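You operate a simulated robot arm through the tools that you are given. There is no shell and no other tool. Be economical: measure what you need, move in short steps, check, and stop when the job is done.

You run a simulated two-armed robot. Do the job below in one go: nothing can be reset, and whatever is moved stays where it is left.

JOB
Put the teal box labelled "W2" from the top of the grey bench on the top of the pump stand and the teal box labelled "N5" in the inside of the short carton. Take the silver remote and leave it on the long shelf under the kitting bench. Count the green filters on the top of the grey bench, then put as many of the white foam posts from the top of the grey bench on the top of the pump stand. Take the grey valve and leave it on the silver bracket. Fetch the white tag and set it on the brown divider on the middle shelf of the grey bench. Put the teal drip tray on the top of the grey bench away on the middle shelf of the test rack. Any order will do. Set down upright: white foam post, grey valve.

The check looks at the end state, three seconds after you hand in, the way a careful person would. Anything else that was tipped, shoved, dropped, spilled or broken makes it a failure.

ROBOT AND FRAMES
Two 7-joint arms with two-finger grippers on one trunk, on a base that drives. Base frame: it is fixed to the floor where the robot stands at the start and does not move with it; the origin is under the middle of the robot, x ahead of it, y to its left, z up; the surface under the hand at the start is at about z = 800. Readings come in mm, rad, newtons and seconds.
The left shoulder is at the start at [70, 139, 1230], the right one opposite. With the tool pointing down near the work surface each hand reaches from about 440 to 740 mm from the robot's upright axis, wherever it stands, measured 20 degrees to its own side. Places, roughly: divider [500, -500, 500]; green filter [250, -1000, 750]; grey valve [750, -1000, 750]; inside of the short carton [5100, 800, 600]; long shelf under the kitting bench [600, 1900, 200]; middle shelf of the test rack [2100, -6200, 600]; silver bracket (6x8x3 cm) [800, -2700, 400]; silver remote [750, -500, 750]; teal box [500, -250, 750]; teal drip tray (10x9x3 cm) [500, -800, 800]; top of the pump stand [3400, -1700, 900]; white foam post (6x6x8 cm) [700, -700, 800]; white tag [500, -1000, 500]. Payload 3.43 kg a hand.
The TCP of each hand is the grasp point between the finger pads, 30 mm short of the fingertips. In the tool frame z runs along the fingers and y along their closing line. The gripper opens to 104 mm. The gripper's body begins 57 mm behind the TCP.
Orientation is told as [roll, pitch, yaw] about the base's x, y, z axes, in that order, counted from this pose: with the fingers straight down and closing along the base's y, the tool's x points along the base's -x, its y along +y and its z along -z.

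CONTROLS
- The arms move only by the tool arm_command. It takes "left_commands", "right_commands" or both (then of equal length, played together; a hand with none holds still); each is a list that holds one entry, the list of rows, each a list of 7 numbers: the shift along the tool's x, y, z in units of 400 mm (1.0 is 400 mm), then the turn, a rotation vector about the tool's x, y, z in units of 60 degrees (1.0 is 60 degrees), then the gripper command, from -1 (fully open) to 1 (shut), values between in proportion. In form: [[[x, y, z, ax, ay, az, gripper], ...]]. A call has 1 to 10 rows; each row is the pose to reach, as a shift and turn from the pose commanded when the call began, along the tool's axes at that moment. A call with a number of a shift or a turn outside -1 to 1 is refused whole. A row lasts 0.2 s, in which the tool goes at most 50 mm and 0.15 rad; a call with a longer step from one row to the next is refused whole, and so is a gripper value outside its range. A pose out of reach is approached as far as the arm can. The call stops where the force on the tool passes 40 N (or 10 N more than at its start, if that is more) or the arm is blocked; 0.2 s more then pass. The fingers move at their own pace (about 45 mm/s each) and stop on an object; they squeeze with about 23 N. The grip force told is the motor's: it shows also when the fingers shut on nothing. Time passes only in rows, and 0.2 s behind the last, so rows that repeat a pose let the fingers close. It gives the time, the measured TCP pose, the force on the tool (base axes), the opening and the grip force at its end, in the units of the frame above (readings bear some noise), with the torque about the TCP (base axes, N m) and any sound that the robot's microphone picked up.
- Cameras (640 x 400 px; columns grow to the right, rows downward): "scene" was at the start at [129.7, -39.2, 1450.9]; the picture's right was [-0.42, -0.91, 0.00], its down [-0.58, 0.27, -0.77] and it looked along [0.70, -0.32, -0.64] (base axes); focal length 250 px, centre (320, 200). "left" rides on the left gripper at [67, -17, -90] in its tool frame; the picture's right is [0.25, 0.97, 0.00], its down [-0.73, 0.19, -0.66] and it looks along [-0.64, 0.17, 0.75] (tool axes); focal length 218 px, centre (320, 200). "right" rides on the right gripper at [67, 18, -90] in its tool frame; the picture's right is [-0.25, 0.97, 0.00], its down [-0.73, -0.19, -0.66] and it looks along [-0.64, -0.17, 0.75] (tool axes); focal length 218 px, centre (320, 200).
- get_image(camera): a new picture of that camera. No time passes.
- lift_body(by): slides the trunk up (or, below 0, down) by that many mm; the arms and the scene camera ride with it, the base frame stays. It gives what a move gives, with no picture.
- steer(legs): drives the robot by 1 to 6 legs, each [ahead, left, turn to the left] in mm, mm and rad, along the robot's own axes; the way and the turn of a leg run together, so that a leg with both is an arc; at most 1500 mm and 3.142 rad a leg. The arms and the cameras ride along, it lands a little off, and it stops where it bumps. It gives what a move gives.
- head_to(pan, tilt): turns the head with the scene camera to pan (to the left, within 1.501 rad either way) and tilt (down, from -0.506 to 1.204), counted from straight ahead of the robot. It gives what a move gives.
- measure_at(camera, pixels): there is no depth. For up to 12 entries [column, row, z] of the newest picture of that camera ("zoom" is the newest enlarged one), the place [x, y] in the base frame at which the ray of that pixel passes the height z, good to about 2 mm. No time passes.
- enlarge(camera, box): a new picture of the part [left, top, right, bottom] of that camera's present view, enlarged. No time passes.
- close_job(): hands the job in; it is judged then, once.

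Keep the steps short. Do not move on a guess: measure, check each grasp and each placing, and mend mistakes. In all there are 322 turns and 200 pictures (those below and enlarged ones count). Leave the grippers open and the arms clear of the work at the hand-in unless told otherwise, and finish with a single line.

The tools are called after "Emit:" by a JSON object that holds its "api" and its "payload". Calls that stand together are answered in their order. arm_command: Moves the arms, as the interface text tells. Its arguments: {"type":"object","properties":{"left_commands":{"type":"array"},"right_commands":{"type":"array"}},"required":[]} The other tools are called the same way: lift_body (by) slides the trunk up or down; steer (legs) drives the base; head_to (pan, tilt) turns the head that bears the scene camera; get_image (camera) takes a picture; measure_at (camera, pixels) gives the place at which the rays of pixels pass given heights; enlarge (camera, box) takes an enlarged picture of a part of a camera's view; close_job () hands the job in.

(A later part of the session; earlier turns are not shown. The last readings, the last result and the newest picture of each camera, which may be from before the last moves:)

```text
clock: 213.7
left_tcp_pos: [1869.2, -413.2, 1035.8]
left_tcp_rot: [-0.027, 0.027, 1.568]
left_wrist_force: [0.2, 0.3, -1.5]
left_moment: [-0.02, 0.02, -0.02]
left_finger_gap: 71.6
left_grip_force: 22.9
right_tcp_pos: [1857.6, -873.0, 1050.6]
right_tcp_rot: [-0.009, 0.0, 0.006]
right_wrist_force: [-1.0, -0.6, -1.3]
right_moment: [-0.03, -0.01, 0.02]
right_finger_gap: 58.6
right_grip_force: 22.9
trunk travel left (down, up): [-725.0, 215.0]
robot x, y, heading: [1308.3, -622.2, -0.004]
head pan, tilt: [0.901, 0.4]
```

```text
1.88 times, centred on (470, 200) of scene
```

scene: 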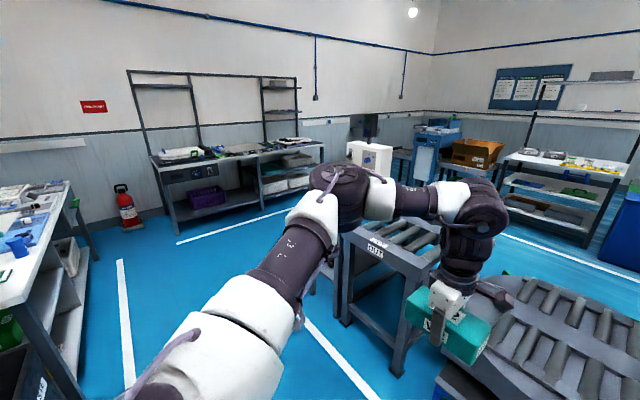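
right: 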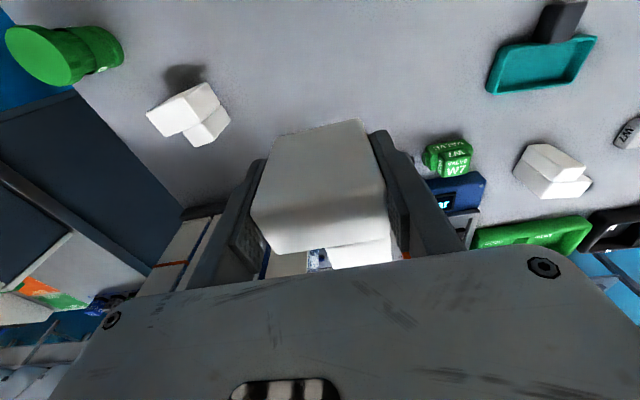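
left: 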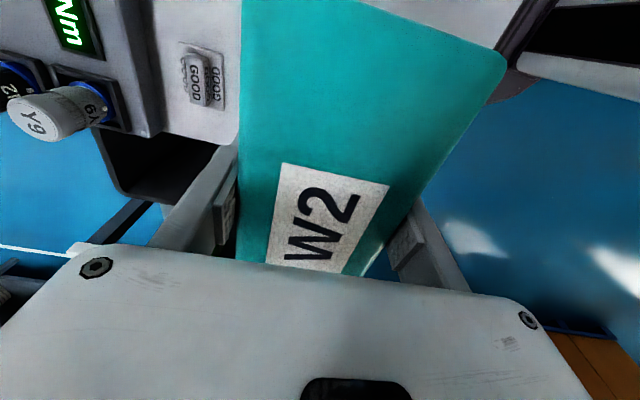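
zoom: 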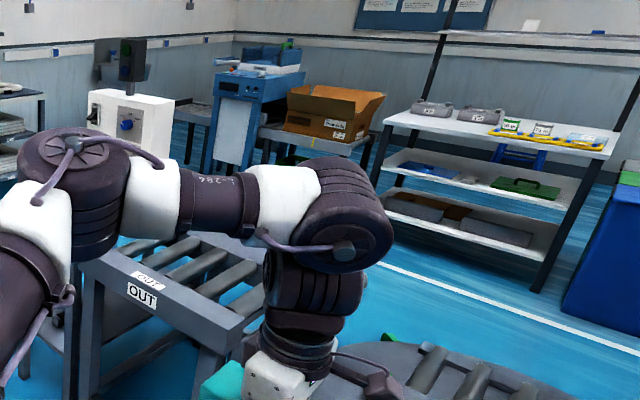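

Emit:
{"api": "steer", "payload": {"legs": [[0, 1000, 0], [0, 950, 0], [700, 0, 0]]}}

Emit:
{"api": "head_to", "payload": {"pan": -0.45, "tilt": 0.35}}

Emit:
{"api": "get_image", "payload": {"camera": "scene"}}

```text
clock: 217.7
left_tcp_pos: [1866.1, 394.9, 1035.2]
left_tcp_rot: [-0.027, 0.027, 1.57]
left_wrist_force: [0.0, -0.2, -3.2]
left_moment: [-0.02, 0.04, -0.02]
left_finger_gap: 71.6
left_grip_force: 23.5
right_tcp_pos: [1858.0, -67.0, 1050.4]
right_tcp_rot: [-0.006, 0.002, 0.005]
right_wrist_force: [-0.1, -0.4, -0.7]
right_moment: [-0.05, -0.01, -0.03]
right_finger_gap: 58.9
right_grip_force: 22.9
trunk travel left (down, up): [-725.0, 215.0]
robot x, y, heading: [1306.7, 184.3, 0.003]
head pan, tilt: [0.901, 0.4]
stopped in leg 1: the robot was blocked; the commanded pose is now the measured one
```

```text
clock: 219.2
left_tcp_pos: [1867.1, 397.0, 1036.0]
left_tcp_rot: [-0.026, 0.028, 1.571]
left_wrist_force: [0.6, 0.4, -2.4]
left_moment: [-0.02, 0.01, 0.03]
left_finger_gap: 71.7
left_grip_force: 22.5
right_tcp_pos: [1856.4, -64.7, 1051.1]
right_tcp_rot: [-0.01, 0.002, 0.006]
right_wrist_force: [-0.5, 0.2, 0.8]
right_moment: [-0.01, 0.01, 0.02]
right_finger_gap: 58.6
right_grip_force: 23.1
trunk travel left (down, up): [-725.0, 215.0]
robot x, y, heading: [1309.1, 187.6, 0.002]
head pan, tilt: [-0.45, 0.351]
```

```text
112 pictures are left
```

scene: 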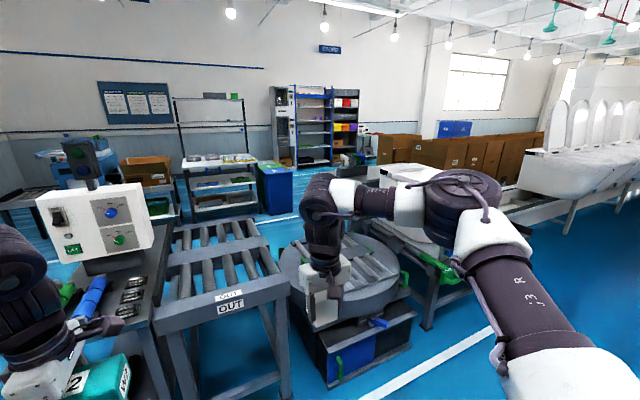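

Emit:
{"api": "head_to", "payload": {"pan": 1.2, "tilt": 0.6}}

Emit:
{"api": "get_image", "payload": {"camera": "scene"}}

```text
clock: 220.9
left_tcp_pos: [1866.1, 397.8, 1035.4]
left_tcp_rot: [-0.025, 0.028, 1.571]
left_wrist_force: [-0.2, -0.1, -2.6]
left_moment: [-0.03, 0.01, 0.02]
left_finger_gap: 71.5
left_grip_force: 23.2
right_tcp_pos: [1856.9, -64.2, 1051.3]
right_tcp_rot: [-0.009, 0.003, 0.007]
right_wrist_force: [0.3, 0.4, -1.0]
right_moment: [-0.02, 0.04, 0.02]
right_finger_gap: 58.7
right_grip_force: 22.3
trunk travel left (down, up): [-725.0, 215.0]
robot x, y, heading: [1308.6, 186.6, 0.003]
head pan, tilt: [1.201, 0.6]
```

```text
111 pictures are left
```

scene: 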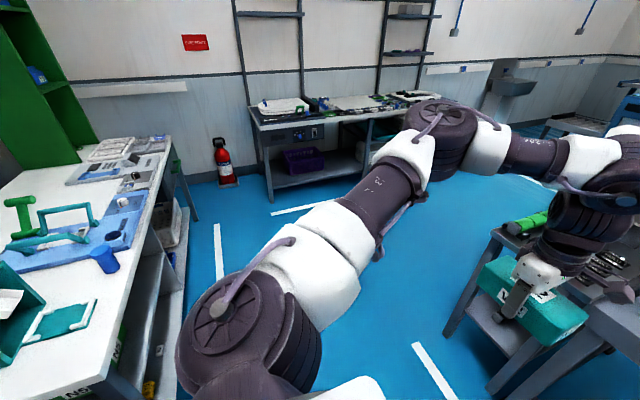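

Emit:
{"api": "measure_at", "payload": {"camera": "scene", "pixels": [[105, 375, 850], [160, 190, 850], [170, 140, 850], [452, 338, 0], [492, 232, 800], [185, 400, 0], [197, 222, 0], [500, 392, 0]]}}

```text
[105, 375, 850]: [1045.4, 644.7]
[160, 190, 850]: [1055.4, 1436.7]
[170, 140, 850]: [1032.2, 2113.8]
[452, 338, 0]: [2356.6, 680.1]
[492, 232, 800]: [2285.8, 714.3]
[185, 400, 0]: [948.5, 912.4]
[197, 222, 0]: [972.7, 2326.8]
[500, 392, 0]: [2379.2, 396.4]
```

The base got blocked, likely by the bin or the kitting bench corner (x≈1045, y≈645). I shift 180 mm ahead and continue left in shorter legs.

Emit:
{"api": "steer", "payload": {"legs": [[180, 0, 0], [0, 500, 0]]}}

```text
clock: 224.9
left_tcp_pos: [2046.2, 890.7, 1035.0]
left_tcp_rot: [-0.026, 0.026, 1.567]
left_wrist_force: [0.2, -0.4, -3.2]
left_moment: [0.01, -0.04, 0.01]
left_finger_gap: 71.6
left_grip_force: 23.4
right_tcp_pos: [2034.7, 429.8, 1050.6]
right_tcp_rot: [-0.007, 0.001, 0.004]
right_wrist_force: [-0.3, -0.3, -0.2]
right_moment: [-0.02, -0.01, 0.0]
right_finger_gap: 58.7
right_grip_force: 23.3
trunk travel left (down, up): [-725.0, 215.0]
robot x, y, heading: [1486.1, 683.4, 0.004]
head pan, tilt: [1.201, 0.6]
```

Emit:
{"api": "steer", "payload": {"legs": [[0, 620, 0]]}}

Emit:
{"api": "head_to", "payload": {"pan": -0.35, "tilt": 0.4}}

Emit:
{"api": "get_image", "payload": {"camera": "scene"}}

```text
clock: 228.4
left_tcp_pos: [2047.7, 1509.8, 1036.2]
left_tcp_rot: [-0.026, 0.026, 1.563]
left_wrist_force: [-0.5, -0.7, -3.3]
left_moment: [-0.05, -0.01, -0.03]
left_finger_gap: 71.8
left_grip_force: 22.8
right_tcp_pos: [2034.1, 1047.8, 1049.7]
right_tcp_rot: [-0.009, 0.001, 0.003]
right_wrist_force: [0.8, 0.0, -0.4]
right_moment: [-0.01, 0.0, -0.01]
right_finger_gap: 58.5
right_grip_force: 23.3
trunk travel left (down, up): [-725.0, 215.0]
robot x, y, heading: [1483.6, 1301.4, -0.002]
head pan, tilt: [1.201, 0.6]
```

```text
clock: 230.0
left_tcp_pos: [2046.7, 1508.9, 1035.4]
left_tcp_rot: [-0.026, 0.029, 1.564]
left_wrist_force: [-0.1, 0.1, -3.2]
left_moment: [-0.03, 0.0, -0.01]
left_finger_gap: 71.7
left_grip_force: 23.2
right_tcp_pos: [2033.3, 1048.2, 1051.0]
right_tcp_rot: [-0.009, 0.001, 0.002]
right_wrist_force: [-0.2, 0.0, 0.3]
right_moment: [-0.01, -0.01, 0.04]
right_finger_gap: 58.6
right_grip_force: 23.1
trunk travel left (down, up): [-725.0, 215.0]
robot x, y, heading: [1485.6, 1300.5, 0.001]
head pan, tilt: [-0.351, 0.4]
```

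```text
110 pictures are left
```

scene: 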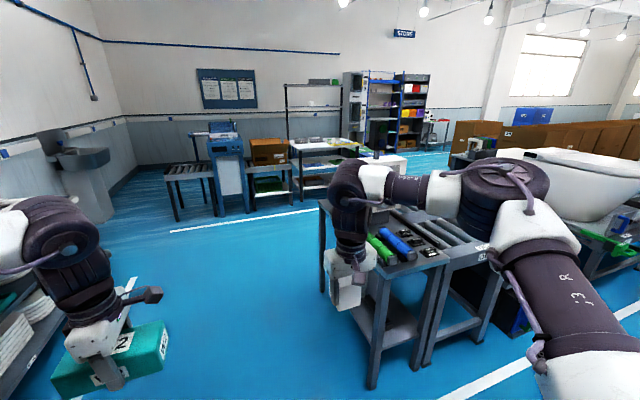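

Emit:
{"api": "steer", "payload": {"legs": [[0, 150, 0], [1150, 0, 0], [1050, 0, 0], [0, 0, -1.571]]}}

Emit:
{"api": "head_to", "payload": {"pan": 0.0, "tilt": 0.35}}

Emit:
{"api": "get_image", "payload": {"camera": "scene"}}

```text
clock: 245.7
left_tcp_pos: [3883.4, 879.0, 1036.2]
left_tcp_rot: [-0.025, 0.03, -0.029]
left_wrist_force: [-1.2, -0.9, -3.8]
left_moment: [0.01, -0.01, 0.01]
left_finger_gap: 71.6
left_grip_force: 22.7
right_tcp_pos: [3420.8, 900.5, 1050.5]
right_tcp_rot: [-0.009, 0.003, -1.59]
right_wrist_force: [-0.3, 0.5, -0.8]
right_moment: [-0.01, -0.02, 0.0]
right_finger_gap: 58.7
right_grip_force: 22.6
trunk travel left (down, up): [-725.0, 215.0]
robot x, y, heading: [3684.1, 1440.9, -1.591]
head pan, tilt: [-0.351, 0.4]
```

```text
clock: 246.6
left_tcp_pos: [3884.0, 877.9, 1034.8]
left_tcp_rot: [-0.026, 0.027, -0.028]
left_wrist_force: [0.4, -0.8, -2.7]
left_moment: [-0.03, -0.01, 0.03]
left_finger_gap: 71.8
left_grip_force: 23.5
right_tcp_pos: [3421.0, 900.2, 1052.6]
right_tcp_rot: [-0.009, 0.001, -1.589]
right_wrist_force: [-0.3, 0.2, 0.3]
right_moment: [0.0, -0.01, -0.05]
right_finger_gap: 58.8
right_grip_force: 23.0
trunk travel left (down, up): [-725.0, 215.0]
robot x, y, heading: [3688.0, 1444.2, -1.594]
head pan, tilt: [0.0, 0.351]
```

```text
109 pictures are left
```

scene: 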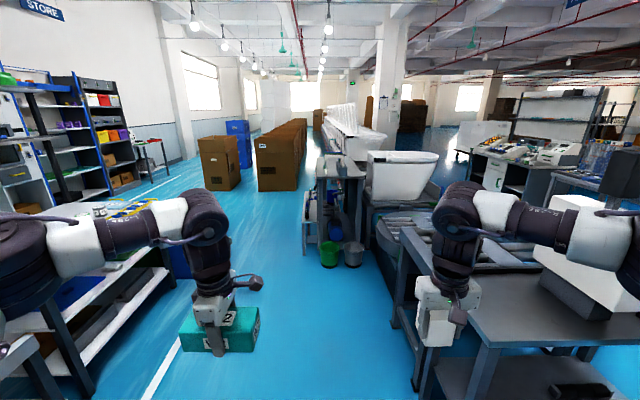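

Emit:
{"api": "measure_at", "payload": {"camera": "scene", "pixels": [[319, 176, 900], [363, 176, 900], [320, 158, 900], [358, 158, 900], [330, 268, 0], [354, 267, 0], [305, 252, 0], [415, 390, 0], [395, 325, 0], [318, 240, 0], [90, 395, 0], [170, 290, 0]]}}

Emit:
{"api": "enlarge", "payload": {"camera": "scene", "box": [260, 130, 420, 280]}}

```text
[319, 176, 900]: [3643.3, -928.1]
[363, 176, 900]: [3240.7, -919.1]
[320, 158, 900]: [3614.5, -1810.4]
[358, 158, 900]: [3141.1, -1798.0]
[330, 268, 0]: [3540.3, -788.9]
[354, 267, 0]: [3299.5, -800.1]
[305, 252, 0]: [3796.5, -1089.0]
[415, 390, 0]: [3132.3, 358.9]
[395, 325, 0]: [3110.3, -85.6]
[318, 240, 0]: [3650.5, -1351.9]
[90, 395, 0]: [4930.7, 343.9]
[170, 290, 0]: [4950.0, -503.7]
```

```text
2.67 times, centred on (340, 205) of scene
```

zoom: 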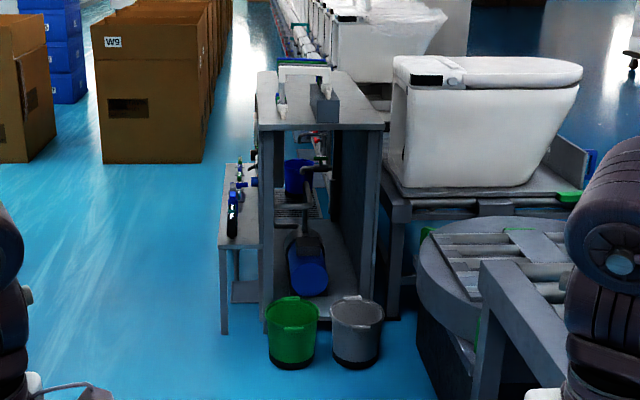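

The pump stand has buckets in front, but its +x side is free beyond a small side table. I drive down the aisle at x≈4200 and turn to face the stand from that side.

Emit:
{"api": "steer", "payload": {"legs": [[0, 480, 0.023], [1100, 0, 0], [1000, 0, 0], [950, 0, 0], [0, 0, -1.571]]}}

Emit:
{"api": "head_to", "payload": {"pan": 0.0, "tilt": 0.65}}

Emit:
{"api": "get_image", "payload": {"camera": "scene"}}

```text
clock: 267.8
left_tcp_pos: [3610.2, -1817.9, 1035.2]
left_tcp_rot: [-0.026, 0.028, -1.578]
left_wrist_force: [-0.1, -0.2, -3.2]
left_moment: [0.01, 0.01, 0.01]
left_finger_gap: 71.4
left_grip_force: 23.0
right_tcp_pos: [3621.8, -1355.8, 1051.2]
right_tcp_rot: [-0.008, 0.002, -3.139]
right_wrist_force: [-0.3, -0.1, -0.1]
right_moment: [-0.03, -0.02, 0.02]
right_finger_gap: 58.6
right_grip_force: 22.7
trunk travel left (down, up): [-725.0, 215.0]
robot x, y, heading: [4172.1, -1608.6, 3.143]
head pan, tilt: [0.0, 0.351]
```

```text
clock: 268.6
left_tcp_pos: [3610.7, -1817.6, 1035.5]
left_tcp_rot: [-0.027, 0.028, -1.577]
left_wrist_force: [-1.1, -0.9, -2.7]
left_moment: [0.0, 0.01, -0.01]
left_finger_gap: 71.5
left_grip_force: 22.9
right_tcp_pos: [3622.7, -1354.9, 1051.1]
right_tcp_rot: [-0.009, 0.003, -3.14]
right_wrist_force: [0.0, 0.6, 0.8]
right_moment: [0.01, -0.02, -0.01]
right_finger_gap: 58.7
right_grip_force: 22.6
trunk travel left (down, up): [-725.0, 215.0]
robot x, y, heading: [4168.7, -1610.7, 3.147]
head pan, tilt: [0.0, 0.649]
```

```text
107 pictures are left
```

scene: 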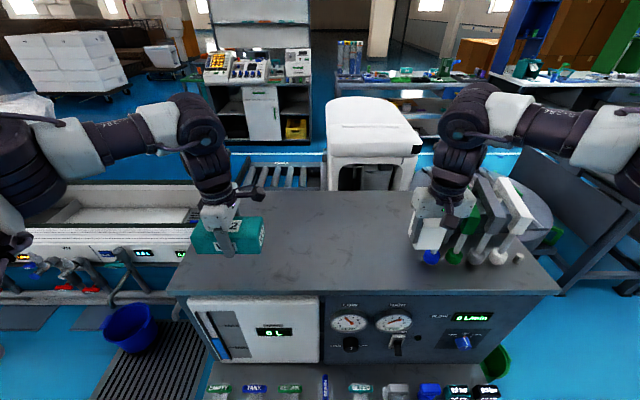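

Emit:
{"api": "measure_at", "payload": {"camera": "scene", "pixels": [[170, 291, 900], [555, 291, 900], [232, 192, 900], [470, 192, 900], [320, 292, 870], [430, 260, 900], [500, 262, 900], [520, 258, 900], [330, 190, 900]]}}

Emit:
{"api": "get_image", "payload": {"camera": "right"}}

Emit:
{"api": "get_image", "payload": {"camera": "left"}}

```text
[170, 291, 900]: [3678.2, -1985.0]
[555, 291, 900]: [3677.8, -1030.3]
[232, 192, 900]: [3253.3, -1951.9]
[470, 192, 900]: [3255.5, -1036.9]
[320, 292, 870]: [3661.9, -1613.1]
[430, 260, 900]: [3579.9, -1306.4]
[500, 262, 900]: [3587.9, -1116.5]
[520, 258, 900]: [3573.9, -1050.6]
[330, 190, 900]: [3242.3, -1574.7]
```

```text
106 pictures are left
```

right: 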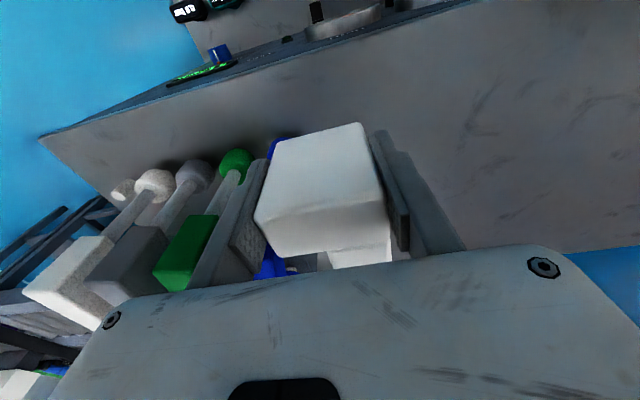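

```text
105 pictures are left
```

left: 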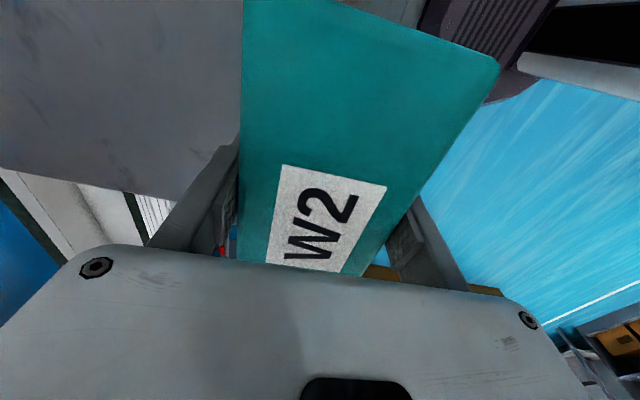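

Mallets stand at the right end of the top; the area y −1950…−1350 is free. I move the post 130 mm toward the middle, W2 40 mm inward, and then lower both partway.

Emit:
{"api": "arm_command", "payload": {"left_commands": [[[0, -0.03, 0, 0, 0, 0, 1], [0, -0.06, 0, 0, 0, 0, 1], [0, -0.1, 0, 0, 0, 0, 1], [0, -0.1, 0.0, 0, 0, 0, 1], [0, -0.1, 0.1, 0, 0, 0, 1], [0, -0.1, 0.2, 0, 0, 0, 1]]], "right_commands": [[[-0.03, 0.08, 0, 0, 0, 0, 1], [-0.06, 0.16, 0, 0, 0, 0, 1], [-0.09, 0.24, 0, 0, 0, 0, 1], [-0.125, 0.325, 0.0, 0, 0, 0, 1], [-0.125, 0.325, 0.1, 0, 0, 0, 1], [-0.125, 0.325, 0.2, 0, 0, 0, 1]]]}}

Emit:
{"api": "get_image", "payload": {"camera": "scene"}}

```text
clock: 270.0
left_tcp_pos: [3566.5, -1815.0, 955.6]
left_tcp_rot: [-0.024, 0.026, -1.578]
left_wrist_force: [-1.1, -0.2, -3.4]
left_moment: [0.02, 0.0, -0.03]
left_finger_gap: 71.6
left_grip_force: 23.0
right_tcp_pos: [3571.3, -1484.7, 967.5]
right_tcp_rot: [-0.009, 0.003, -3.14]
right_wrist_force: [-0.3, -1.2, -0.6]
right_moment: [-0.01, -0.07, -0.03]
right_finger_gap: 58.6
right_grip_force: 23.5
trunk travel left (down, up): [-725.0, 215.0]
robot x, y, heading: [4168.7, -1611.3, 3.142]
head pan, tilt: [0.0, 0.649]
```

```text
104 pictures are left
```

scene: 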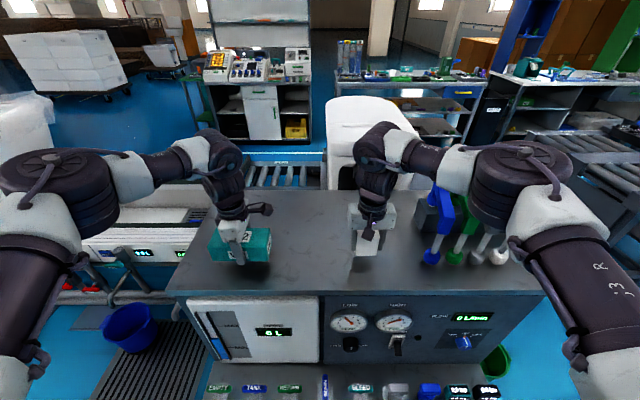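

Emit:
{"api": "arm_command", "payload": {"left_commands": [[[0, 0, 0.0125, 0, 0, 0, 1], [0, 0, 0.025, 0, 0, 0, 1], [0, 0, 0.0375, 0, 0, 0, 1]]], "right_commands": [[[0, 0, 0.0125, 0, 0, 0, 1], [0, 0, 0.025, 0, 0, 0, 1], [0, 0, 0.0375, 0, 0, 0, 1]]]}}

Emit:
{"api": "enlarge", "payload": {"camera": "scene", "box": [200, 190, 420, 300]}}

```text
clock: 270.8
left_tcp_pos: [3567.4, -1815.0, 941.3]
left_tcp_rot: [-0.026, 0.029, -1.577]
left_wrist_force: [-1.0, -1.1, -3.1]
left_moment: [0.03, 0.0, 0.01]
left_finger_gap: 71.9
left_grip_force: 23.5
right_tcp_pos: [3574.0, -1485.0, 955.8]
right_tcp_rot: [-0.009, 0.0, -3.14]
right_wrist_force: [0.5, -0.1, 0.1]
right_moment: [-0.01, 0.03, 0.01]
right_finger_gap: 58.3
right_grip_force: 22.6
trunk travel left (down, up): [-725.0, 215.0]
robot x, y, heading: [4171.7, -1611.1, 3.148]
head pan, tilt: [0.0, 0.649]
```

```text
2.91 times, centred on (310, 245) of scene
```

zoom: 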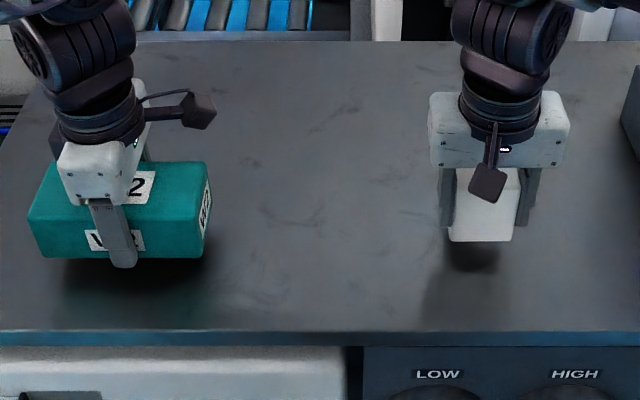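

Emit:
{"api": "arm_command", "payload": {"left_commands": [[[0, 0, 0.01, 0, 0, 0, 1], [0, 0, 0.02, 0, 0, 0, 1], [0, 0, 0.03, 0, 0, 0, 1]]], "right_commands": [[[0, 0, 0.01, 0, 0, 0, 1], [0, 0, 0.02, 0, 0, 0, 1], [0, 0, 0.03, 0, 0, 0, 1]]]}}

Emit:
{"api": "enlarge", "payload": {"camera": "scene", "box": [200, 190, 420, 300]}}

```text
clock: 271.6
left_tcp_pos: [3567.7, -1814.4, 929.9]
left_tcp_rot: [-0.026, 0.028, -1.576]
left_wrist_force: [-0.1, -0.4, -3.2]
left_moment: [0.03, 0.0, 0.04]
left_finger_gap: 71.6
left_grip_force: 23.1
right_tcp_pos: [3572.7, -1484.0, 941.9]
right_tcp_rot: [-0.009, 0.0, -3.14]
right_wrist_force: [-0.6, 0.3, 0.6]
right_moment: [0.02, -0.04, 0.01]
right_finger_gap: 58.7
right_grip_force: 23.1
trunk travel left (down, up): [-725.0, 215.0]
robot x, y, heading: [4170.6, -1609.0, 3.138]
head pan, tilt: [0.0, 0.649]
```

```text
2.91 times, centred on (310, 245) of scene
```

zoom: 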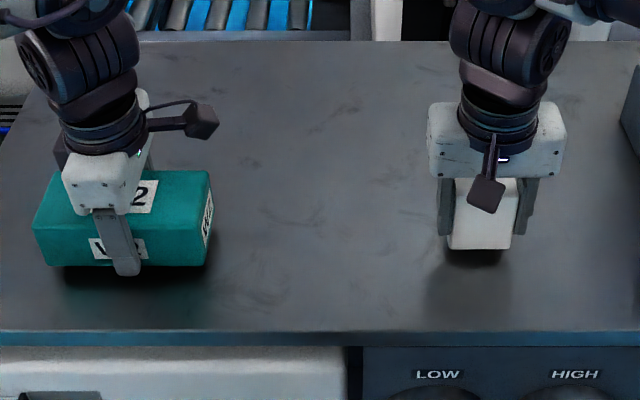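

Emit:
{"api": "arm_command", "payload": {"left_commands": [[[0, 0, 0.008, 0, 0, 0, 1], [0, 0, 0.016, 0, 0, 0, 1], [0, 0, 0.025, 0, 0, 0, 1]]], "right_commands": [[[0, 0, 0.006, 0, 0, 0, 1], [0, 0, 0.012, 0, 0, 0, 1], [0, 0, 0.018, 0, 0, 0, 1]]]}}

Emit:
{"api": "enlarge", "payload": {"camera": "scene", "box": [200, 190, 420, 300]}}

```text
clock: 272.4
left_tcp_pos: [3568.0, -1814.0, 919.1]
left_tcp_rot: [-0.028, 0.028, -1.575]
left_wrist_force: [0.6, 0.3, -2.5]
left_moment: [0.04, 0.03, 0.0]
left_finger_gap: 71.9
left_grip_force: 23.0
right_tcp_pos: [3573.0, -1483.8, 934.9]
right_tcp_rot: [-0.01, 0.003, -3.14]
right_wrist_force: [-0.3, -0.3, -0.9]
right_moment: [-0.01, 0.01, 0.03]
right_finger_gap: 58.6
right_grip_force: 22.9
trunk travel left (down, up): [-725.0, 215.0]
robot x, y, heading: [4169.4, -1608.5, 3.139]
head pan, tilt: [0.0, 0.649]
```

```text
2.91 times, centred on (310, 245) of scene
```

zoom: 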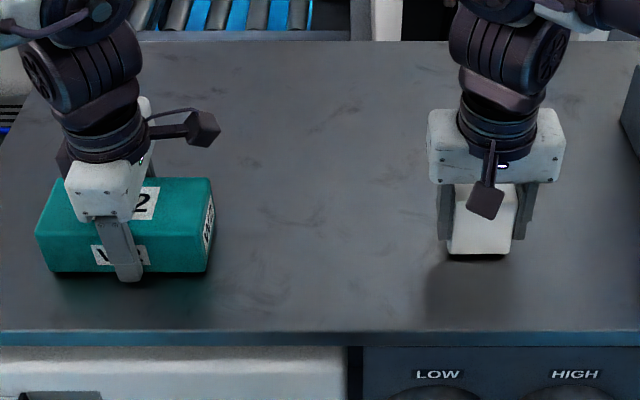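

Emit:
{"api": "arm_command", "payload": {"left_commands": [[[0, 0, 0.004, 0, 0, 0, 1], [0, 0, 0.008, 0, 0, 0, 1]]], "right_commands": [[[0, 0, 0.004, 0, 0, 0, 1], [0, 0, 0.008, 0, 0, 0, 1]]]}}

Emit:
{"api": "arm_command", "payload": {"left_commands": [[[0, 0, 0.004, 0, 0, 0, 1], [0, 0, 0.008, 0, 0, 0, 1]]], "right_commands": [[[0, 0, 0.004, 0, 0, 0, 1], [0, 0, 0.008, 0, 0, 0, 1]]]}}

```text
clock: 273.0
left_tcp_pos: [3567.6, -1813.7, 917.0]
left_tcp_rot: [-0.028, 0.026, -1.576]
left_wrist_force: [-0.3, -1.0, -3.0]
left_moment: [-0.12, -0.01, -0.03]
left_finger_gap: 71.8
left_grip_force: 22.9
right_tcp_pos: [3572.0, -1485.1, 932.9]
right_tcp_rot: [-0.008, 0.0, -3.14]
right_wrist_force: [0.5, -0.4, 0.4]
right_moment: [0.03, -0.01, 0.0]
right_finger_gap: 58.2
right_grip_force: 23.2
trunk travel left (down, up): [-725.0, 215.0]
robot x, y, heading: [4169.6, -1612.6, 3.141]
head pan, tilt: [0.0, 0.649]
```

```text
clock: 273.6
left_tcp_pos: [3567.1, -1814.9, 916.4]
left_tcp_rot: [-0.033, 0.029, -1.576]
left_wrist_force: [-4.6, -4.8, 15.9]
left_moment: [-0.43, -0.46, -0.19]
left_finger_gap: 71.6
left_grip_force: 22.8
right_tcp_pos: [3573.3, -1483.7, 931.4]
right_tcp_rot: [-0.008, -0.001, -3.14]
right_wrist_force: [-1.4, 2.0, 5.7]
right_moment: [-0.1, 0.14, -0.04]
right_finger_gap: 58.5
right_grip_force: 23.4
trunk travel left (down, up): [-725.0, 215.0]
robot x, y, heading: [4172.0, -1611.8, 3.146]
head pan, tilt: [0.0, 0.649]
```

Both touch down. I open both hands and lift straight up.

Emit:
{"api": "arm_command", "payload": {"left_commands": [[[0, 0, 0, 0, 0, 0, -1], [0, 0, 0, 0, 0, 0, -1], [0, 0, 0, 0, 0, 0, -1], [0, 0, -0.05, 0, 0, 0, -1], [0, 0, -0.15, 0, 0, 0, -1], [0, 0, -0.25, 0, 0, 0, -1], [0, 0, -0.35, 0, 0, 0, -1]]], "right_commands": [[[0, 0, 0, 0, 0, 0, -1], [0, 0, 0, 0, 0, 0, -1], [0, 0, 0, 0, 0, 0, -1], [0, 0, -0.05, 0, 0, 0, -1], [0, 0, -0.15, 0, 0, 0, -1], [0, 0, -0.25, 0, 0, 0, -1], [0, 0, -0.35, 0, 0, 0, -1]]]}}

Emit:
{"api": "get_image", "payload": {"camera": "scene"}}

```text
clock: 274.2
left_tcp_pos: [3561.4, -1812.6, 921.6]
left_tcp_rot: [-0.048, 0.029, -1.575]
left_wrist_force: [-9.8, -2.4, 19.2]
left_moment: [-0.27, -0.58, -0.22]
left_finger_gap: 94.1
left_grip_force: 0.1
right_tcp_pos: [3573.7, -1483.4, 930.2]
right_tcp_rot: [-0.009, 0.002, -3.139]
right_wrist_force: [-0.3, -0.2, -0.4]
right_moment: [-0.02, 0.0, 0.01]
right_finger_gap: 104.0
right_grip_force: 0.1
trunk travel left (down, up): [-725.0, 215.0]
robot x, y, heading: [4172.2, -1609.9, 3.138]
head pan, tilt: [0.0, 0.649]
stopped in row 2 (left hand): the force on the tool passed its limit at 41 N (the readings are from after the stop); the commanded pose is now the measured one
```

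```text
100 pictures are left
```

scene: 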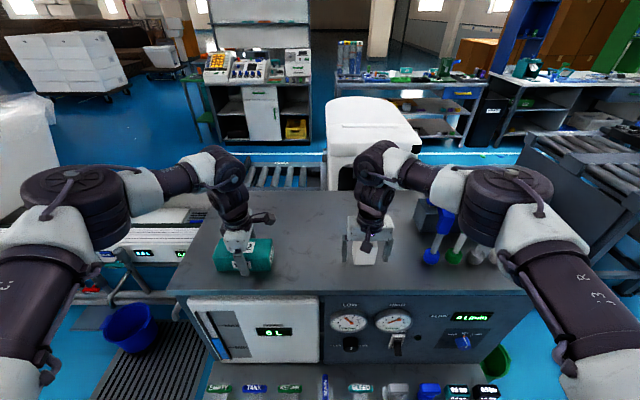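

Emit:
{"api": "enlarge", "payload": {"camera": "scene", "box": [190, 200, 300, 300]}}

```text
4.00 times, centred on (245, 250) of scene
```

zoom: 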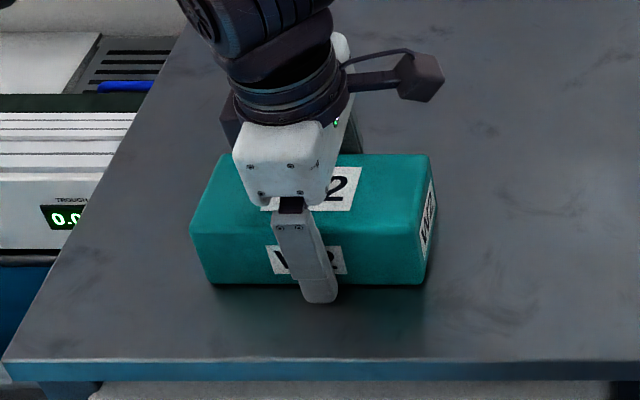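

The box is sitting flat; I continue opening the left hand while rising gently.

Emit:
{"api": "arm_command", "payload": {"left_commands": [[[0, 0, -0.01, 0, 0, 0, -1], [0, 0, -0.02, 0, 0, 0, -1], [0, 0, -0.02, 0, 0, 0, -1], [0, 0, -0.08, 0, 0, 0, -1], [0, 0, -0.18, 0, 0, 0, -1], [0, 0, -0.28, 0, 0, 0, -1], [0, 0, -0.38, 0, 0, 0, -1]]], "right_commands": [[[0, 0, 0, 0, 0, 0, -1], [0, 0, 0, 0, 0, 0, -1], [0, 0, 0, 0, 0, 0, -1], [0, 0, -0.05, 0, 0, 0, -1], [0, 0, -0.15, 0, 0, 0, -1], [0, 0, -0.25, 0, 0, 0, -1], [0, 0, -0.35, 0, 0, 0, -1]]]}}

Emit:
{"api": "enlarge", "payload": {"camera": "scene", "box": [190, 180, 430, 300]}}

```text
clock: 275.8
left_tcp_pos: [3571.5, -1818.5, 1070.3]
left_tcp_rot: [-0.042, 0.029, -1.576]
left_wrist_force: [0.2, 0.5, 0.2]
left_moment: [0.01, 0.02, -0.01]
left_finger_gap: 104.1
left_grip_force: 0.0
right_tcp_pos: [3575.5, -1485.4, 1070.3]
right_tcp_rot: [-0.009, -0.001, -3.139]
right_wrist_force: [0.1, 0.0, -0.6]
right_moment: [0.01, 0.04, 0.0]
right_finger_gap: 104.2
right_grip_force: 0.0
trunk travel left (down, up): [-725.0, 215.0]
robot x, y, heading: [4169.9, -1608.9, 3.141]
head pan, tilt: [0.0, 0.649]
```

```text
2.67 times, centred on (310, 240) of scene
```

zoom: 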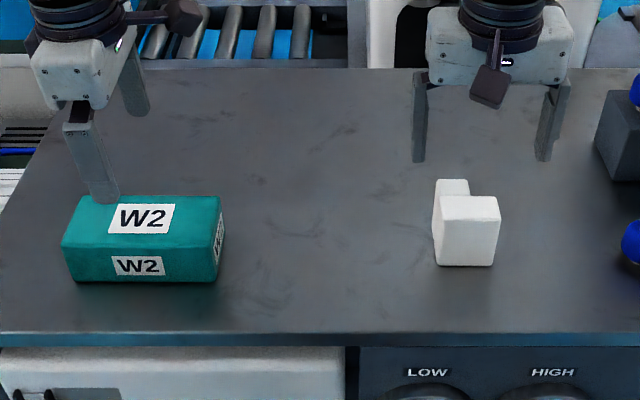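

W2 and the post stand well on the pump stand. I return to the other (far) side of the grey bench by the same route, facing −x.

Emit:
{"api": "steer", "payload": {"legs": [[-300, 0, 0], [0, -1020, 0], [0, -1020, 0], [0, -1020, 0], [1360, 0, 0], [1360, 0, 0]]}}

Emit:
{"api": "steer", "payload": {"legs": [[0, 1000, 0], [0, 1000, 0]]}}

Emit:
{"api": "get_image", "payload": {"camera": "scene"}}

```text
clock: 291.0
left_tcp_pos: [3858.2, 1037.8, 1068.9]
left_tcp_rot: [-0.04, 0.03, -1.788]
left_wrist_force: [0.0, 0.4, -0.2]
left_moment: [0.03, 0.01, -0.01]
left_finger_gap: 103.9
left_grip_force: 0.2
right_tcp_pos: [3933.5, 1361.7, 1069.5]
right_tcp_rot: [-0.009, 0.003, 2.932]
right_wrist_force: [0.8, 0.1, -0.1]
right_moment: [-0.01, -0.02, -0.01]
right_finger_gap: 103.9
right_grip_force: 0.0
trunk travel left (down, up): [-725.0, 215.0]
robot x, y, heading: [4497.0, 1118.1, 2.925]
head pan, tilt: [0.0, 0.649]
stopped in leg 4: the robot was blocked; the commanded pose is now the measured one
```

```text
clock: 301.0
left_tcp_pos: [3436.2, -913.6, 1069.4]
left_tcp_rot: [-0.039, 0.03, -1.783]
left_wrist_force: [0.7, 0.1, 0.7]
left_moment: [0.0, 0.0, 0.03]
left_finger_gap: 104.2
left_grip_force: 0.2
right_tcp_pos: [3510.4, -588.6, 1068.3]
right_tcp_rot: [-0.008, 0.0, 2.935]
right_wrist_force: [1.4, 0.2, 0.1]
right_moment: [0.03, 0.0, 0.0]
right_finger_gap: 103.9
right_grip_force: 0.0
trunk travel left (down, up): [-725.0, 215.0]
robot x, y, heading: [4065.1, -834.3, 2.925]
head pan, tilt: [0.0, 0.649]
```

```text
97 pictures are left
```

scene: 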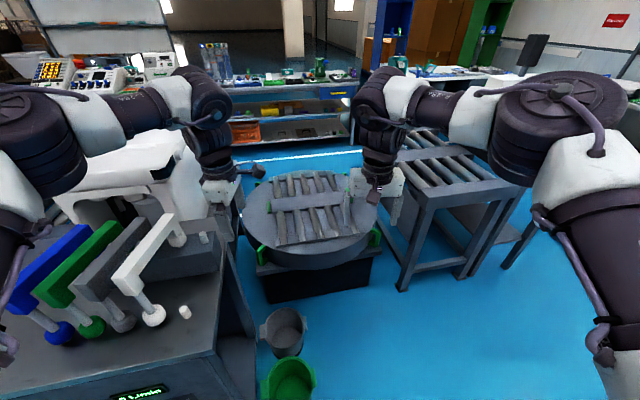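

The robot was blocked near [4497, 1118] (furniture behind), so I undo that: slide right away from the mallets, straighten, and go up at x≈4160 as on the way in.

Emit:
{"api": "steer", "payload": {"legs": [[0, -450, 0], [0, 0, 0.217], [0, -900, 0], [0, -930, 0]]}}

```text
clock: 313.3
left_tcp_pos: [3562.0, 1237.4, 1068.7]
left_tcp_rot: [-0.04, 0.031, -1.576]
left_wrist_force: [0.7, -1.3, 0.6]
left_moment: [-0.01, -0.04, -0.01]
left_finger_gap: 103.9
left_grip_force: 0.2
right_tcp_pos: [3566.0, 1570.0, 1069.1]
right_tcp_rot: [-0.009, 0.001, -3.14]
right_wrist_force: [-0.5, 0.4, -0.3]
right_moment: [0.01, 0.0, 0.02]
right_finger_gap: 103.9
right_grip_force: 0.1
trunk travel left (down, up): [-725.0, 215.0]
robot x, y, heading: [4170.5, 1447.0, 3.142]
head pan, tilt: [0.0, 0.649]
```

Emit:
{"api": "steer", "payload": {"legs": [[1210, 0, 0], [1210, 0, 0]]}}

Emit:
{"api": "steer", "payload": {"legs": [[0, 700, 0], [0, 700, 0], [0, 600, 0]]}}

Emit:
{"api": "get_image", "payload": {"camera": "scene"}}

```text
clock: 325.1
left_tcp_pos: [1158.7, 1233.8, 1069.0]
left_tcp_rot: [-0.04, 0.028, -1.566]
left_wrist_force: [0.4, -0.1, 0.2]
left_moment: [0.02, 0.0, -0.03]
left_finger_gap: 104.2
left_grip_force: 0.0
right_tcp_pos: [1160.2, 1566.9, 1069.5]
right_tcp_rot: [-0.01, 0.003, -3.131]
right_wrist_force: [0.9, -0.4, 0.4]
right_moment: [-0.05, 0.0, -0.01]
right_finger_gap: 103.9
right_grip_force: 0.1
trunk travel left (down, up): [-725.0, 215.0]
robot x, y, heading: [1760.6, 1447.6, -3.135]
head pan, tilt: [0.0, 0.649]
```

```text
clock: 335.4
left_tcp_pos: [1175.7, -775.1, 1068.3]
left_tcp_rot: [-0.043, 0.028, -1.566]
left_wrist_force: [-0.1, 0.5, 0.2]
left_moment: [0.0, 0.01, 0.01]
left_finger_gap: 104.2
left_grip_force: 0.1
right_tcp_pos: [1177.6, -442.3, 1068.5]
right_tcp_rot: [-0.009, 0.003, -3.129]
right_wrist_force: [-0.9, 0.3, 0.2]
right_moment: [-0.01, -0.02, 0.02]
right_finger_gap: 104.0
right_grip_force: 0.0
trunk travel left (down, up): [-725.0, 215.0]
robot x, y, heading: [1773.6, -557.4, -3.128]
head pan, tilt: [0.0, 0.649]
```

```text
96 pictures are left
```

scene: 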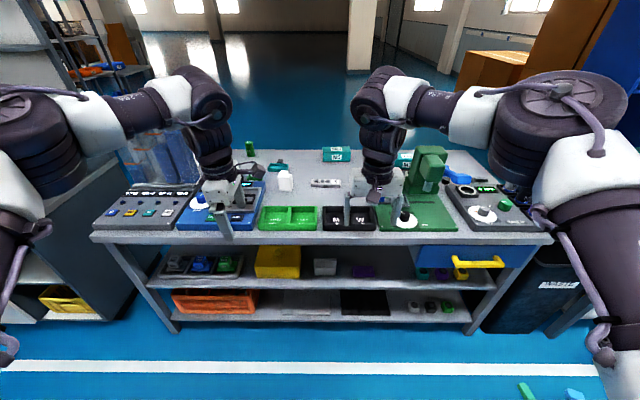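

Emit:
{"api": "measure_at", "payload": {"camera": "scene", "pixels": [[525, 388, 0], [575, 395, 0], [90, 238, 800], [550, 238, 800], [320, 155, 830], [285, 182, 880], [325, 183, 820], [277, 166, 820], [250, 150, 840], [290, 192, 800]]}}

Emit:
{"api": "enlarge", "payload": {"camera": "scene", "box": [90, 120, 410, 250]}}

```text
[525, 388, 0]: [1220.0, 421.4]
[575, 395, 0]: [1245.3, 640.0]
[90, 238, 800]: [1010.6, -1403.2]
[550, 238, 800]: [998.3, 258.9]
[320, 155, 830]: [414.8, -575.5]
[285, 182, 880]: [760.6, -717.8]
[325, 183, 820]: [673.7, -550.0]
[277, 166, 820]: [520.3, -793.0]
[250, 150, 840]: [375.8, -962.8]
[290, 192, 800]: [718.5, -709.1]
```

```text
2.00 times, centred on (250, 185) of scene
```

zoom: 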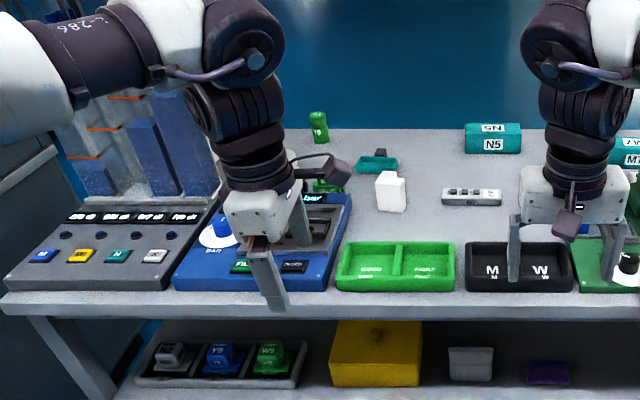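

The bench's far edge is at x≈1000; two floor scraps lie near [1220, 421] and [1245, 640] which I will keep clear of. P1 (post) is at about [718, -709] and the remote at [674, -550]. I drive up to the bench.

Emit:
{"api": "steer", "payload": {"legs": [[300, 0, -0.014], [130, 0, 0]]}}

Emit:
{"api": "get_image", "payload": {"camera": "left"}}

Emit:
{"api": "get_image", "payload": {"camera": "right"}}

```text
clock: 338.4
left_tcp_pos: [746.6, -765.2, 1069.2]
left_tcp_rot: [-0.039, 0.028, -1.582]
left_wrist_force: [0.1, -0.2, -0.2]
left_moment: [0.02, 0.05, 0.01]
left_finger_gap: 103.9
left_grip_force: 0.1
right_tcp_pos: [753.9, -432.1, 1069.5]
right_tcp_rot: [-0.009, 0.0, 3.137]
right_wrist_force: [-0.7, 0.0, -0.6]
right_moment: [0.0, 0.0, 0.02]
right_finger_gap: 104.0
right_grip_force: 0.0
trunk travel left (down, up): [-725.0, 215.0]
robot x, y, heading: [1349.2, -562.8, 3.133]
head pan, tilt: [0.0, 0.649]
```

```text
94 pictures are left
```

left: 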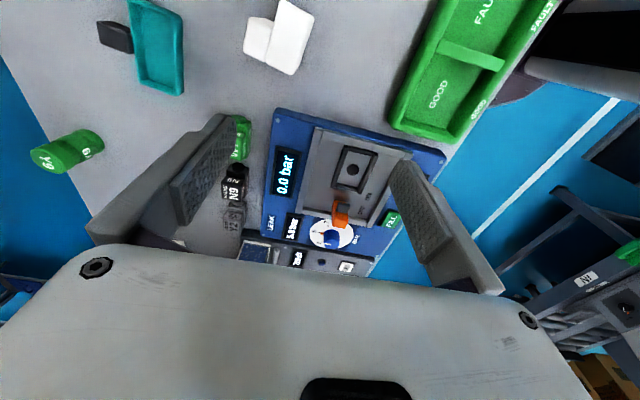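

```text
93 pictures are left
```

right: 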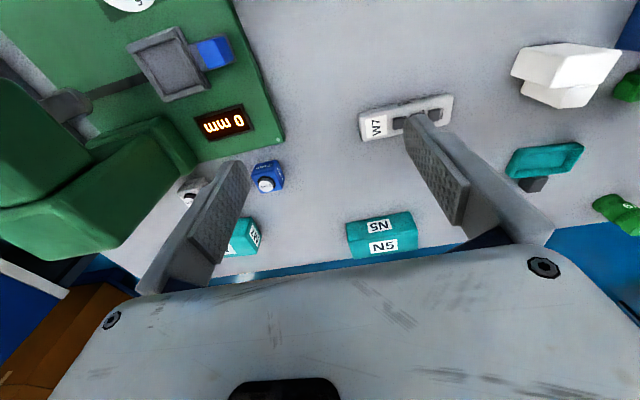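

Emit:
{"api": "enlarge", "payload": {"camera": "right", "box": [480, 20, 640, 120]}}

Emit:
{"api": "enlarge", "payload": {"camera": "right", "box": [330, 80, 490, 180]}}

Emit:
{"api": "measure_at", "payload": {"camera": "right", "pixels": [[360, 112, 812], [450, 94, 812], [453, 120, 812], [362, 140, 812], [405, 115, 812]]}}

```text
4.00 times, centred on (560, 70) of right
```

zoom: 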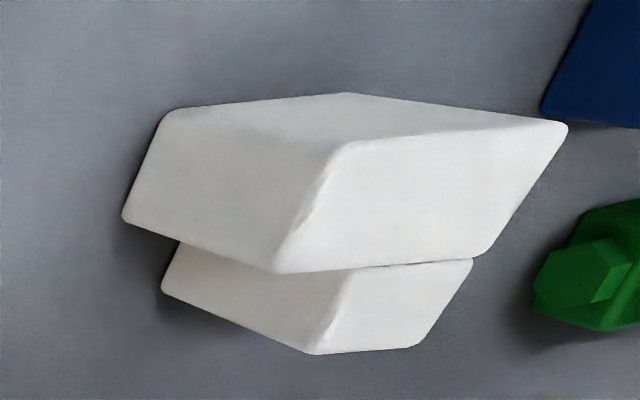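

```text
4.00 times, centred on (410, 130) of right
```

zoom: 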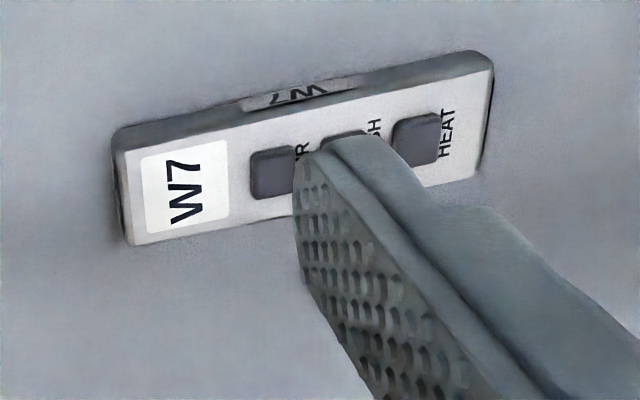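

```text
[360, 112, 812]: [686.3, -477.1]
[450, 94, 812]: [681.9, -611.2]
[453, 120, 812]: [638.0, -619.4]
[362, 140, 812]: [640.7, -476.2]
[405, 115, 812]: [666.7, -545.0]
```

Emit:
{"api": "measure_at", "payload": {"camera": "right", "pixels": [[567.5, 56.3, 880], [621.3, 51.3, 880], [602.5, 83.8, 880], [548.8, 88, 880], [598, 85, 880], [585, 106, 880], [558, 108.3, 880]]}}

```text
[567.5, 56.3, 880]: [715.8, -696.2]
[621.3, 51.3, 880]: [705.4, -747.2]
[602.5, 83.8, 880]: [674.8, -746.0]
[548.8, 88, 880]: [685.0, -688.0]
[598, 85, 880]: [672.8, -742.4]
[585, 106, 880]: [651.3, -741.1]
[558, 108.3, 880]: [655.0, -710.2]
```

P1's slab lies skewed by about 11°. I bring the left hand above [682, −727], square to it, correcting its small tilt.

Emit:
{"api": "arm_command", "payload": {"left_commands": [[[0.02, -0.035, 0.06, -0.01, -0.007, 0.045, -1], [0.045, -0.075, 0.12, -0.02, -0.014, 0.09, -1], [0.07, -0.115, 0.19, -0.03, -0.02, 0.13, -1], [0.095, -0.1615, 0.2725, -0.038, -0.027, 0.172, -1]]]}}

Emit:
{"api": "get_image", "payload": {"camera": "left"}}

```text
clock: 339.4
left_tcp_pos: [675.6, -721.1, 964.0]
left_tcp_rot: [-0.002, -0.003, -1.762]
left_wrist_force: [0.1, 0.7, 0.0]
left_moment: [-0.03, 0.02, 0.0]
left_finger_gap: 104.0
left_grip_force: 0.1
right_tcp_pos: [751.0, -429.4, 1068.0]
right_tcp_rot: [-0.007, 0.005, 3.139]
right_wrist_force: [0.7, 1.0, 0.0]
right_moment: [-0.02, 0.01, 0.01]
right_finger_gap: 104.2
right_grip_force: 0.3
trunk travel left (down, up): [-725.0, 215.0]
robot x, y, heading: [1348.1, -560.1, 3.137]
head pan, tilt: [0.0, 0.649]
```

```text
90 pictures are left
```

left: 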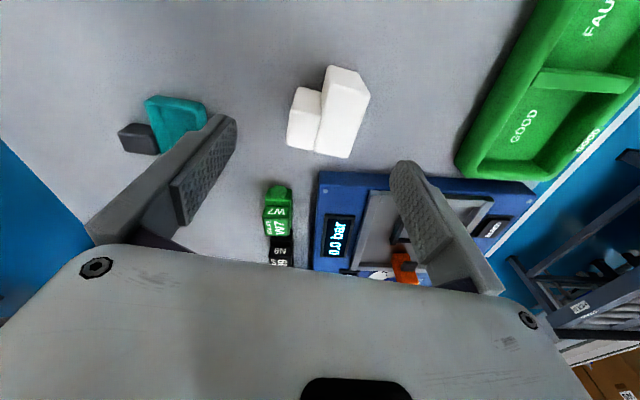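

Emit:
{"api": "enlarge", "payload": {"camera": "left", "box": [250, 50, 410, 170]}}

Emit:
{"api": "measure_at", "payload": {"camera": "zoom", "pixels": [[254, 145, 880], [398, 142, 880], [318, 360, 880], [212, 338, 880], [125, 320, 880], [165, 190, 880]]}}

```text
3.33 times, centred on (330, 110) of left
```

zoom: 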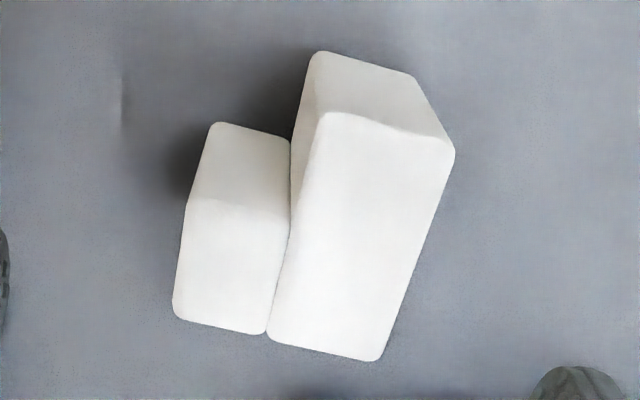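

```text
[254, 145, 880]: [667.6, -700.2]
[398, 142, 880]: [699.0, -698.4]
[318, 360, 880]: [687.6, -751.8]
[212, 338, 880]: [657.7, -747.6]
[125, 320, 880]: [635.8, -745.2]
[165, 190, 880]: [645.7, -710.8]
```

Emit:
{"api": "measure_at", "payload": {"camera": "zoom", "pixels": [[325, 114, 880], [453, 150, 880], [375, 360, 880], [268, 340, 880], [185, 200, 880], [290, 216, 880], [173, 315, 880]]}}

```text
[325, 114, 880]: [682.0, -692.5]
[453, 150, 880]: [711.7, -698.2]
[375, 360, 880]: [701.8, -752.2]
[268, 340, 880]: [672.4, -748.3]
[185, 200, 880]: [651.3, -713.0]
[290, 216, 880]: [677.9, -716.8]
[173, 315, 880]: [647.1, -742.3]
```

Emit:
{"api": "measure_at", "payload": {"camera": "left", "pixels": [[318, 172, 840], [395, 176, 840], [318, 172, 820], [395, 176, 820], [455, 170, 830], [278, 187, 840]]}}

```text
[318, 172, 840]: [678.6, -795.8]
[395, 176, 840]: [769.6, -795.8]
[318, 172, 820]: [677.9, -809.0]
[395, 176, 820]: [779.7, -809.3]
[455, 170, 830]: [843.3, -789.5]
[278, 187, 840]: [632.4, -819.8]
```

Emit:
{"api": "arm_command", "payload": {"left_commands": [[[-0.0236, 0.0097, 0.06, 0, 0, 0, -1], [-0.0236, 0.0097, 0.15, 0, 0, 0, -1], [-0.0236, 0.0097, 0.23, 0, 0, 0, -1], [-0.0236, 0.0097, 0.282, 0, 0, 0, -1], [-0.0236, 0.0097, 0.282, 0, 0, 0, 1], [-0.0236, 0.0097, 0.282, 0, 0, 0, 1], [-0.0236, 0.0097, 0.282, 0, 0, 0, 1], [-0.0236, 0.0097, 0.282, 0, 0, 0, 1]]]}}

Emit:
{"api": "arm_command", "payload": {"left_commands": [[[0, 0, -0.1, 0, 0, 0, 1], [0, 0, -0.2, 0, 0, 0, 1], [0, 0, -0.3, 0, 0, 0, 1], [0, 0, -0.4, 0, 0, 0, 1], [0, 0, -0.5, 0, 0, 0, 1]]]}}

Emit:
{"api": "get_image", "payload": {"camera": "left"}}

```text
clock: 341.1
left_tcp_pos: [678.6, -733.6, 850.5]
left_tcp_rot: [-0.001, -0.004, -1.763]
left_wrist_force: [-0.2, 0.8, -0.1]
left_moment: [0.01, 0.0, 0.02]
left_finger_gap: 58.7
left_grip_force: 23.3
right_tcp_pos: [751.7, -431.0, 1069.2]
right_tcp_rot: [-0.009, 0.001, 3.139]
right_wrist_force: [-0.6, 0.0, -0.3]
right_moment: [0.0, -0.01, 0.01]
right_finger_gap: 104.0
right_grip_force: 0.1
trunk travel left (down, up): [-725.0, 215.0]
robot x, y, heading: [1347.4, -565.9, 3.135]
head pan, tilt: [0.0, 0.649]
```

```text
clock: 342.4
left_tcp_pos: [679.4, -732.1, 1051.3]
left_tcp_rot: [-0.003, -0.004, -1.763]
left_wrist_force: [0.6, 0.3, -0.2]
left_moment: [-0.01, 0.03, -0.01]
left_finger_gap: 58.8
left_grip_force: 23.5
right_tcp_pos: [753.2, -430.8, 1069.0]
right_tcp_rot: [-0.008, 0.001, 3.138]
right_wrist_force: [2.0, -0.5, -0.2]
right_moment: [0.0, 0.01, 0.02]
right_finger_gap: 103.8
right_grip_force: 0.0
trunk travel left (down, up): [-725.0, 215.0]
robot x, y, heading: [1349.3, -560.0, 3.128]
head pan, tilt: [0.0, 0.649]
```

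```text
88 pictures are left
```

left: 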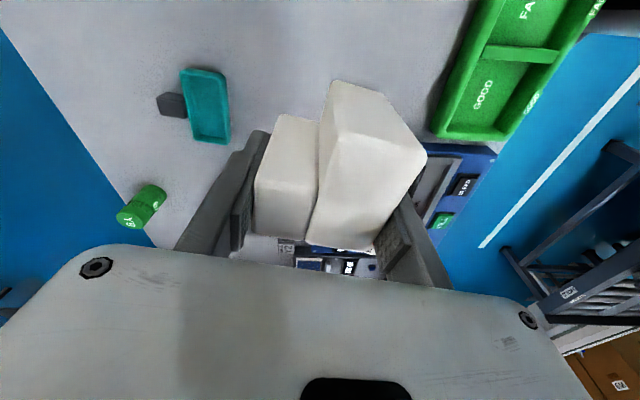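

The post is firmly held. For the remote (centre about [662, −546], 45 mm wide along x) I move the robot 100 mm to its right and turn the right hand by 90°.

Emit:
{"api": "steer", "payload": {"legs": [[0, -100, 0.007]]}}

Emit:
{"api": "arm_command", "payload": {"right_commands": [[[0, 0, 0, 0, 0, 0.125, -1], [0, 0, 0, 0, 0, 0.25, -1], [0, 0, 0, 0, 0, 0.375, -1], [0, 0, 0, 0, 0, 0.5, -1], [0, 0, 0, 0, 0, 0.625, -1], [0, 0, 0, 0, 0, 0.75, -1], [0, 0, 0, 0, 0, 0.875, -1], [0, 0, 0, 0, 0, 1.0, -1]]]}}

Emit:
{"api": "arm_command", "payload": {"right_commands": [[[0, 0, 0, 0, 0, 0.125, -1], [0, 0, 0, 0, 0, 0.25, -1], [0, 0, 0, 0, 0, 0.375, -1], [0, 0, 0, 0, 0, 0.5, -1]]]}}

```text
clock: 343.5
left_tcp_pos: [679.9, -640.1, 1051.1]
left_tcp_rot: [-0.002, -0.002, -1.751]
left_wrist_force: [-0.8, -0.4, -0.1]
left_moment: [-0.01, -0.02, -0.02]
left_finger_gap: 58.3
left_grip_force: 22.9
right_tcp_pos: [752.3, -339.0, 1068.2]
right_tcp_rot: [-0.01, 0.003, -3.136]
right_wrist_force: [-0.1, 0.7, 0.1]
right_moment: [0.01, -0.04, 0.0]
right_finger_gap: 103.8
right_grip_force: 0.1
trunk travel left (down, up): [-725.0, 215.0]
robot x, y, heading: [1349.1, -461.1, 3.144]
head pan, tilt: [0.0, 0.649]
```

```text
clock: 345.3
left_tcp_pos: [681.8, -640.8, 1049.7]
left_tcp_rot: [-0.003, -0.002, -1.751]
left_wrist_force: [0.2, -0.5, -1.3]
left_moment: [0.02, 0.04, 0.01]
left_finger_gap: 58.6
left_grip_force: 22.8
right_tcp_pos: [701.6, -346.8, 1111.0]
right_tcp_rot: [-0.004, -0.007, 2.21]
right_wrist_force: [0.6, -0.2, 0.6]
right_moment: [0.01, -0.01, 0.0]
right_finger_gap: 104.2
right_grip_force: 0.1
right hand out of reach, approached as far as the arm can: row 5, 6, 7, 8
trunk travel left (down, up): [-725.0, 215.0]
robot x, y, heading: [1349.2, -460.4, -3.142]
head pan, tilt: [0.0, 0.649]
```

```text
clock: 346.3
left_tcp_pos: [681.2, -639.2, 1050.0]
left_tcp_rot: [-0.002, -0.003, -1.751]
left_wrist_force: [0.1, 0.3, 0.4]
left_moment: [0.02, 0.01, 0.0]
left_finger_gap: 58.6
left_grip_force: 22.9
right_tcp_pos: [667.3, -338.6, 1107.4]
right_tcp_rot: [0.127, -0.047, 2.114]
right_wrist_force: [0.3, -0.8, -0.2]
right_moment: [0.02, -0.01, 0.01]
right_finger_gap: 104.1
right_grip_force: 0.0
right hand out of reach, approached as far as the arm can: row 1, 2, 3, 4
trunk travel left (down, up): [-725.0, 215.0]
robot x, y, heading: [1346.4, -459.9, 3.141]
head pan, tilt: [0.0, 0.649]
```

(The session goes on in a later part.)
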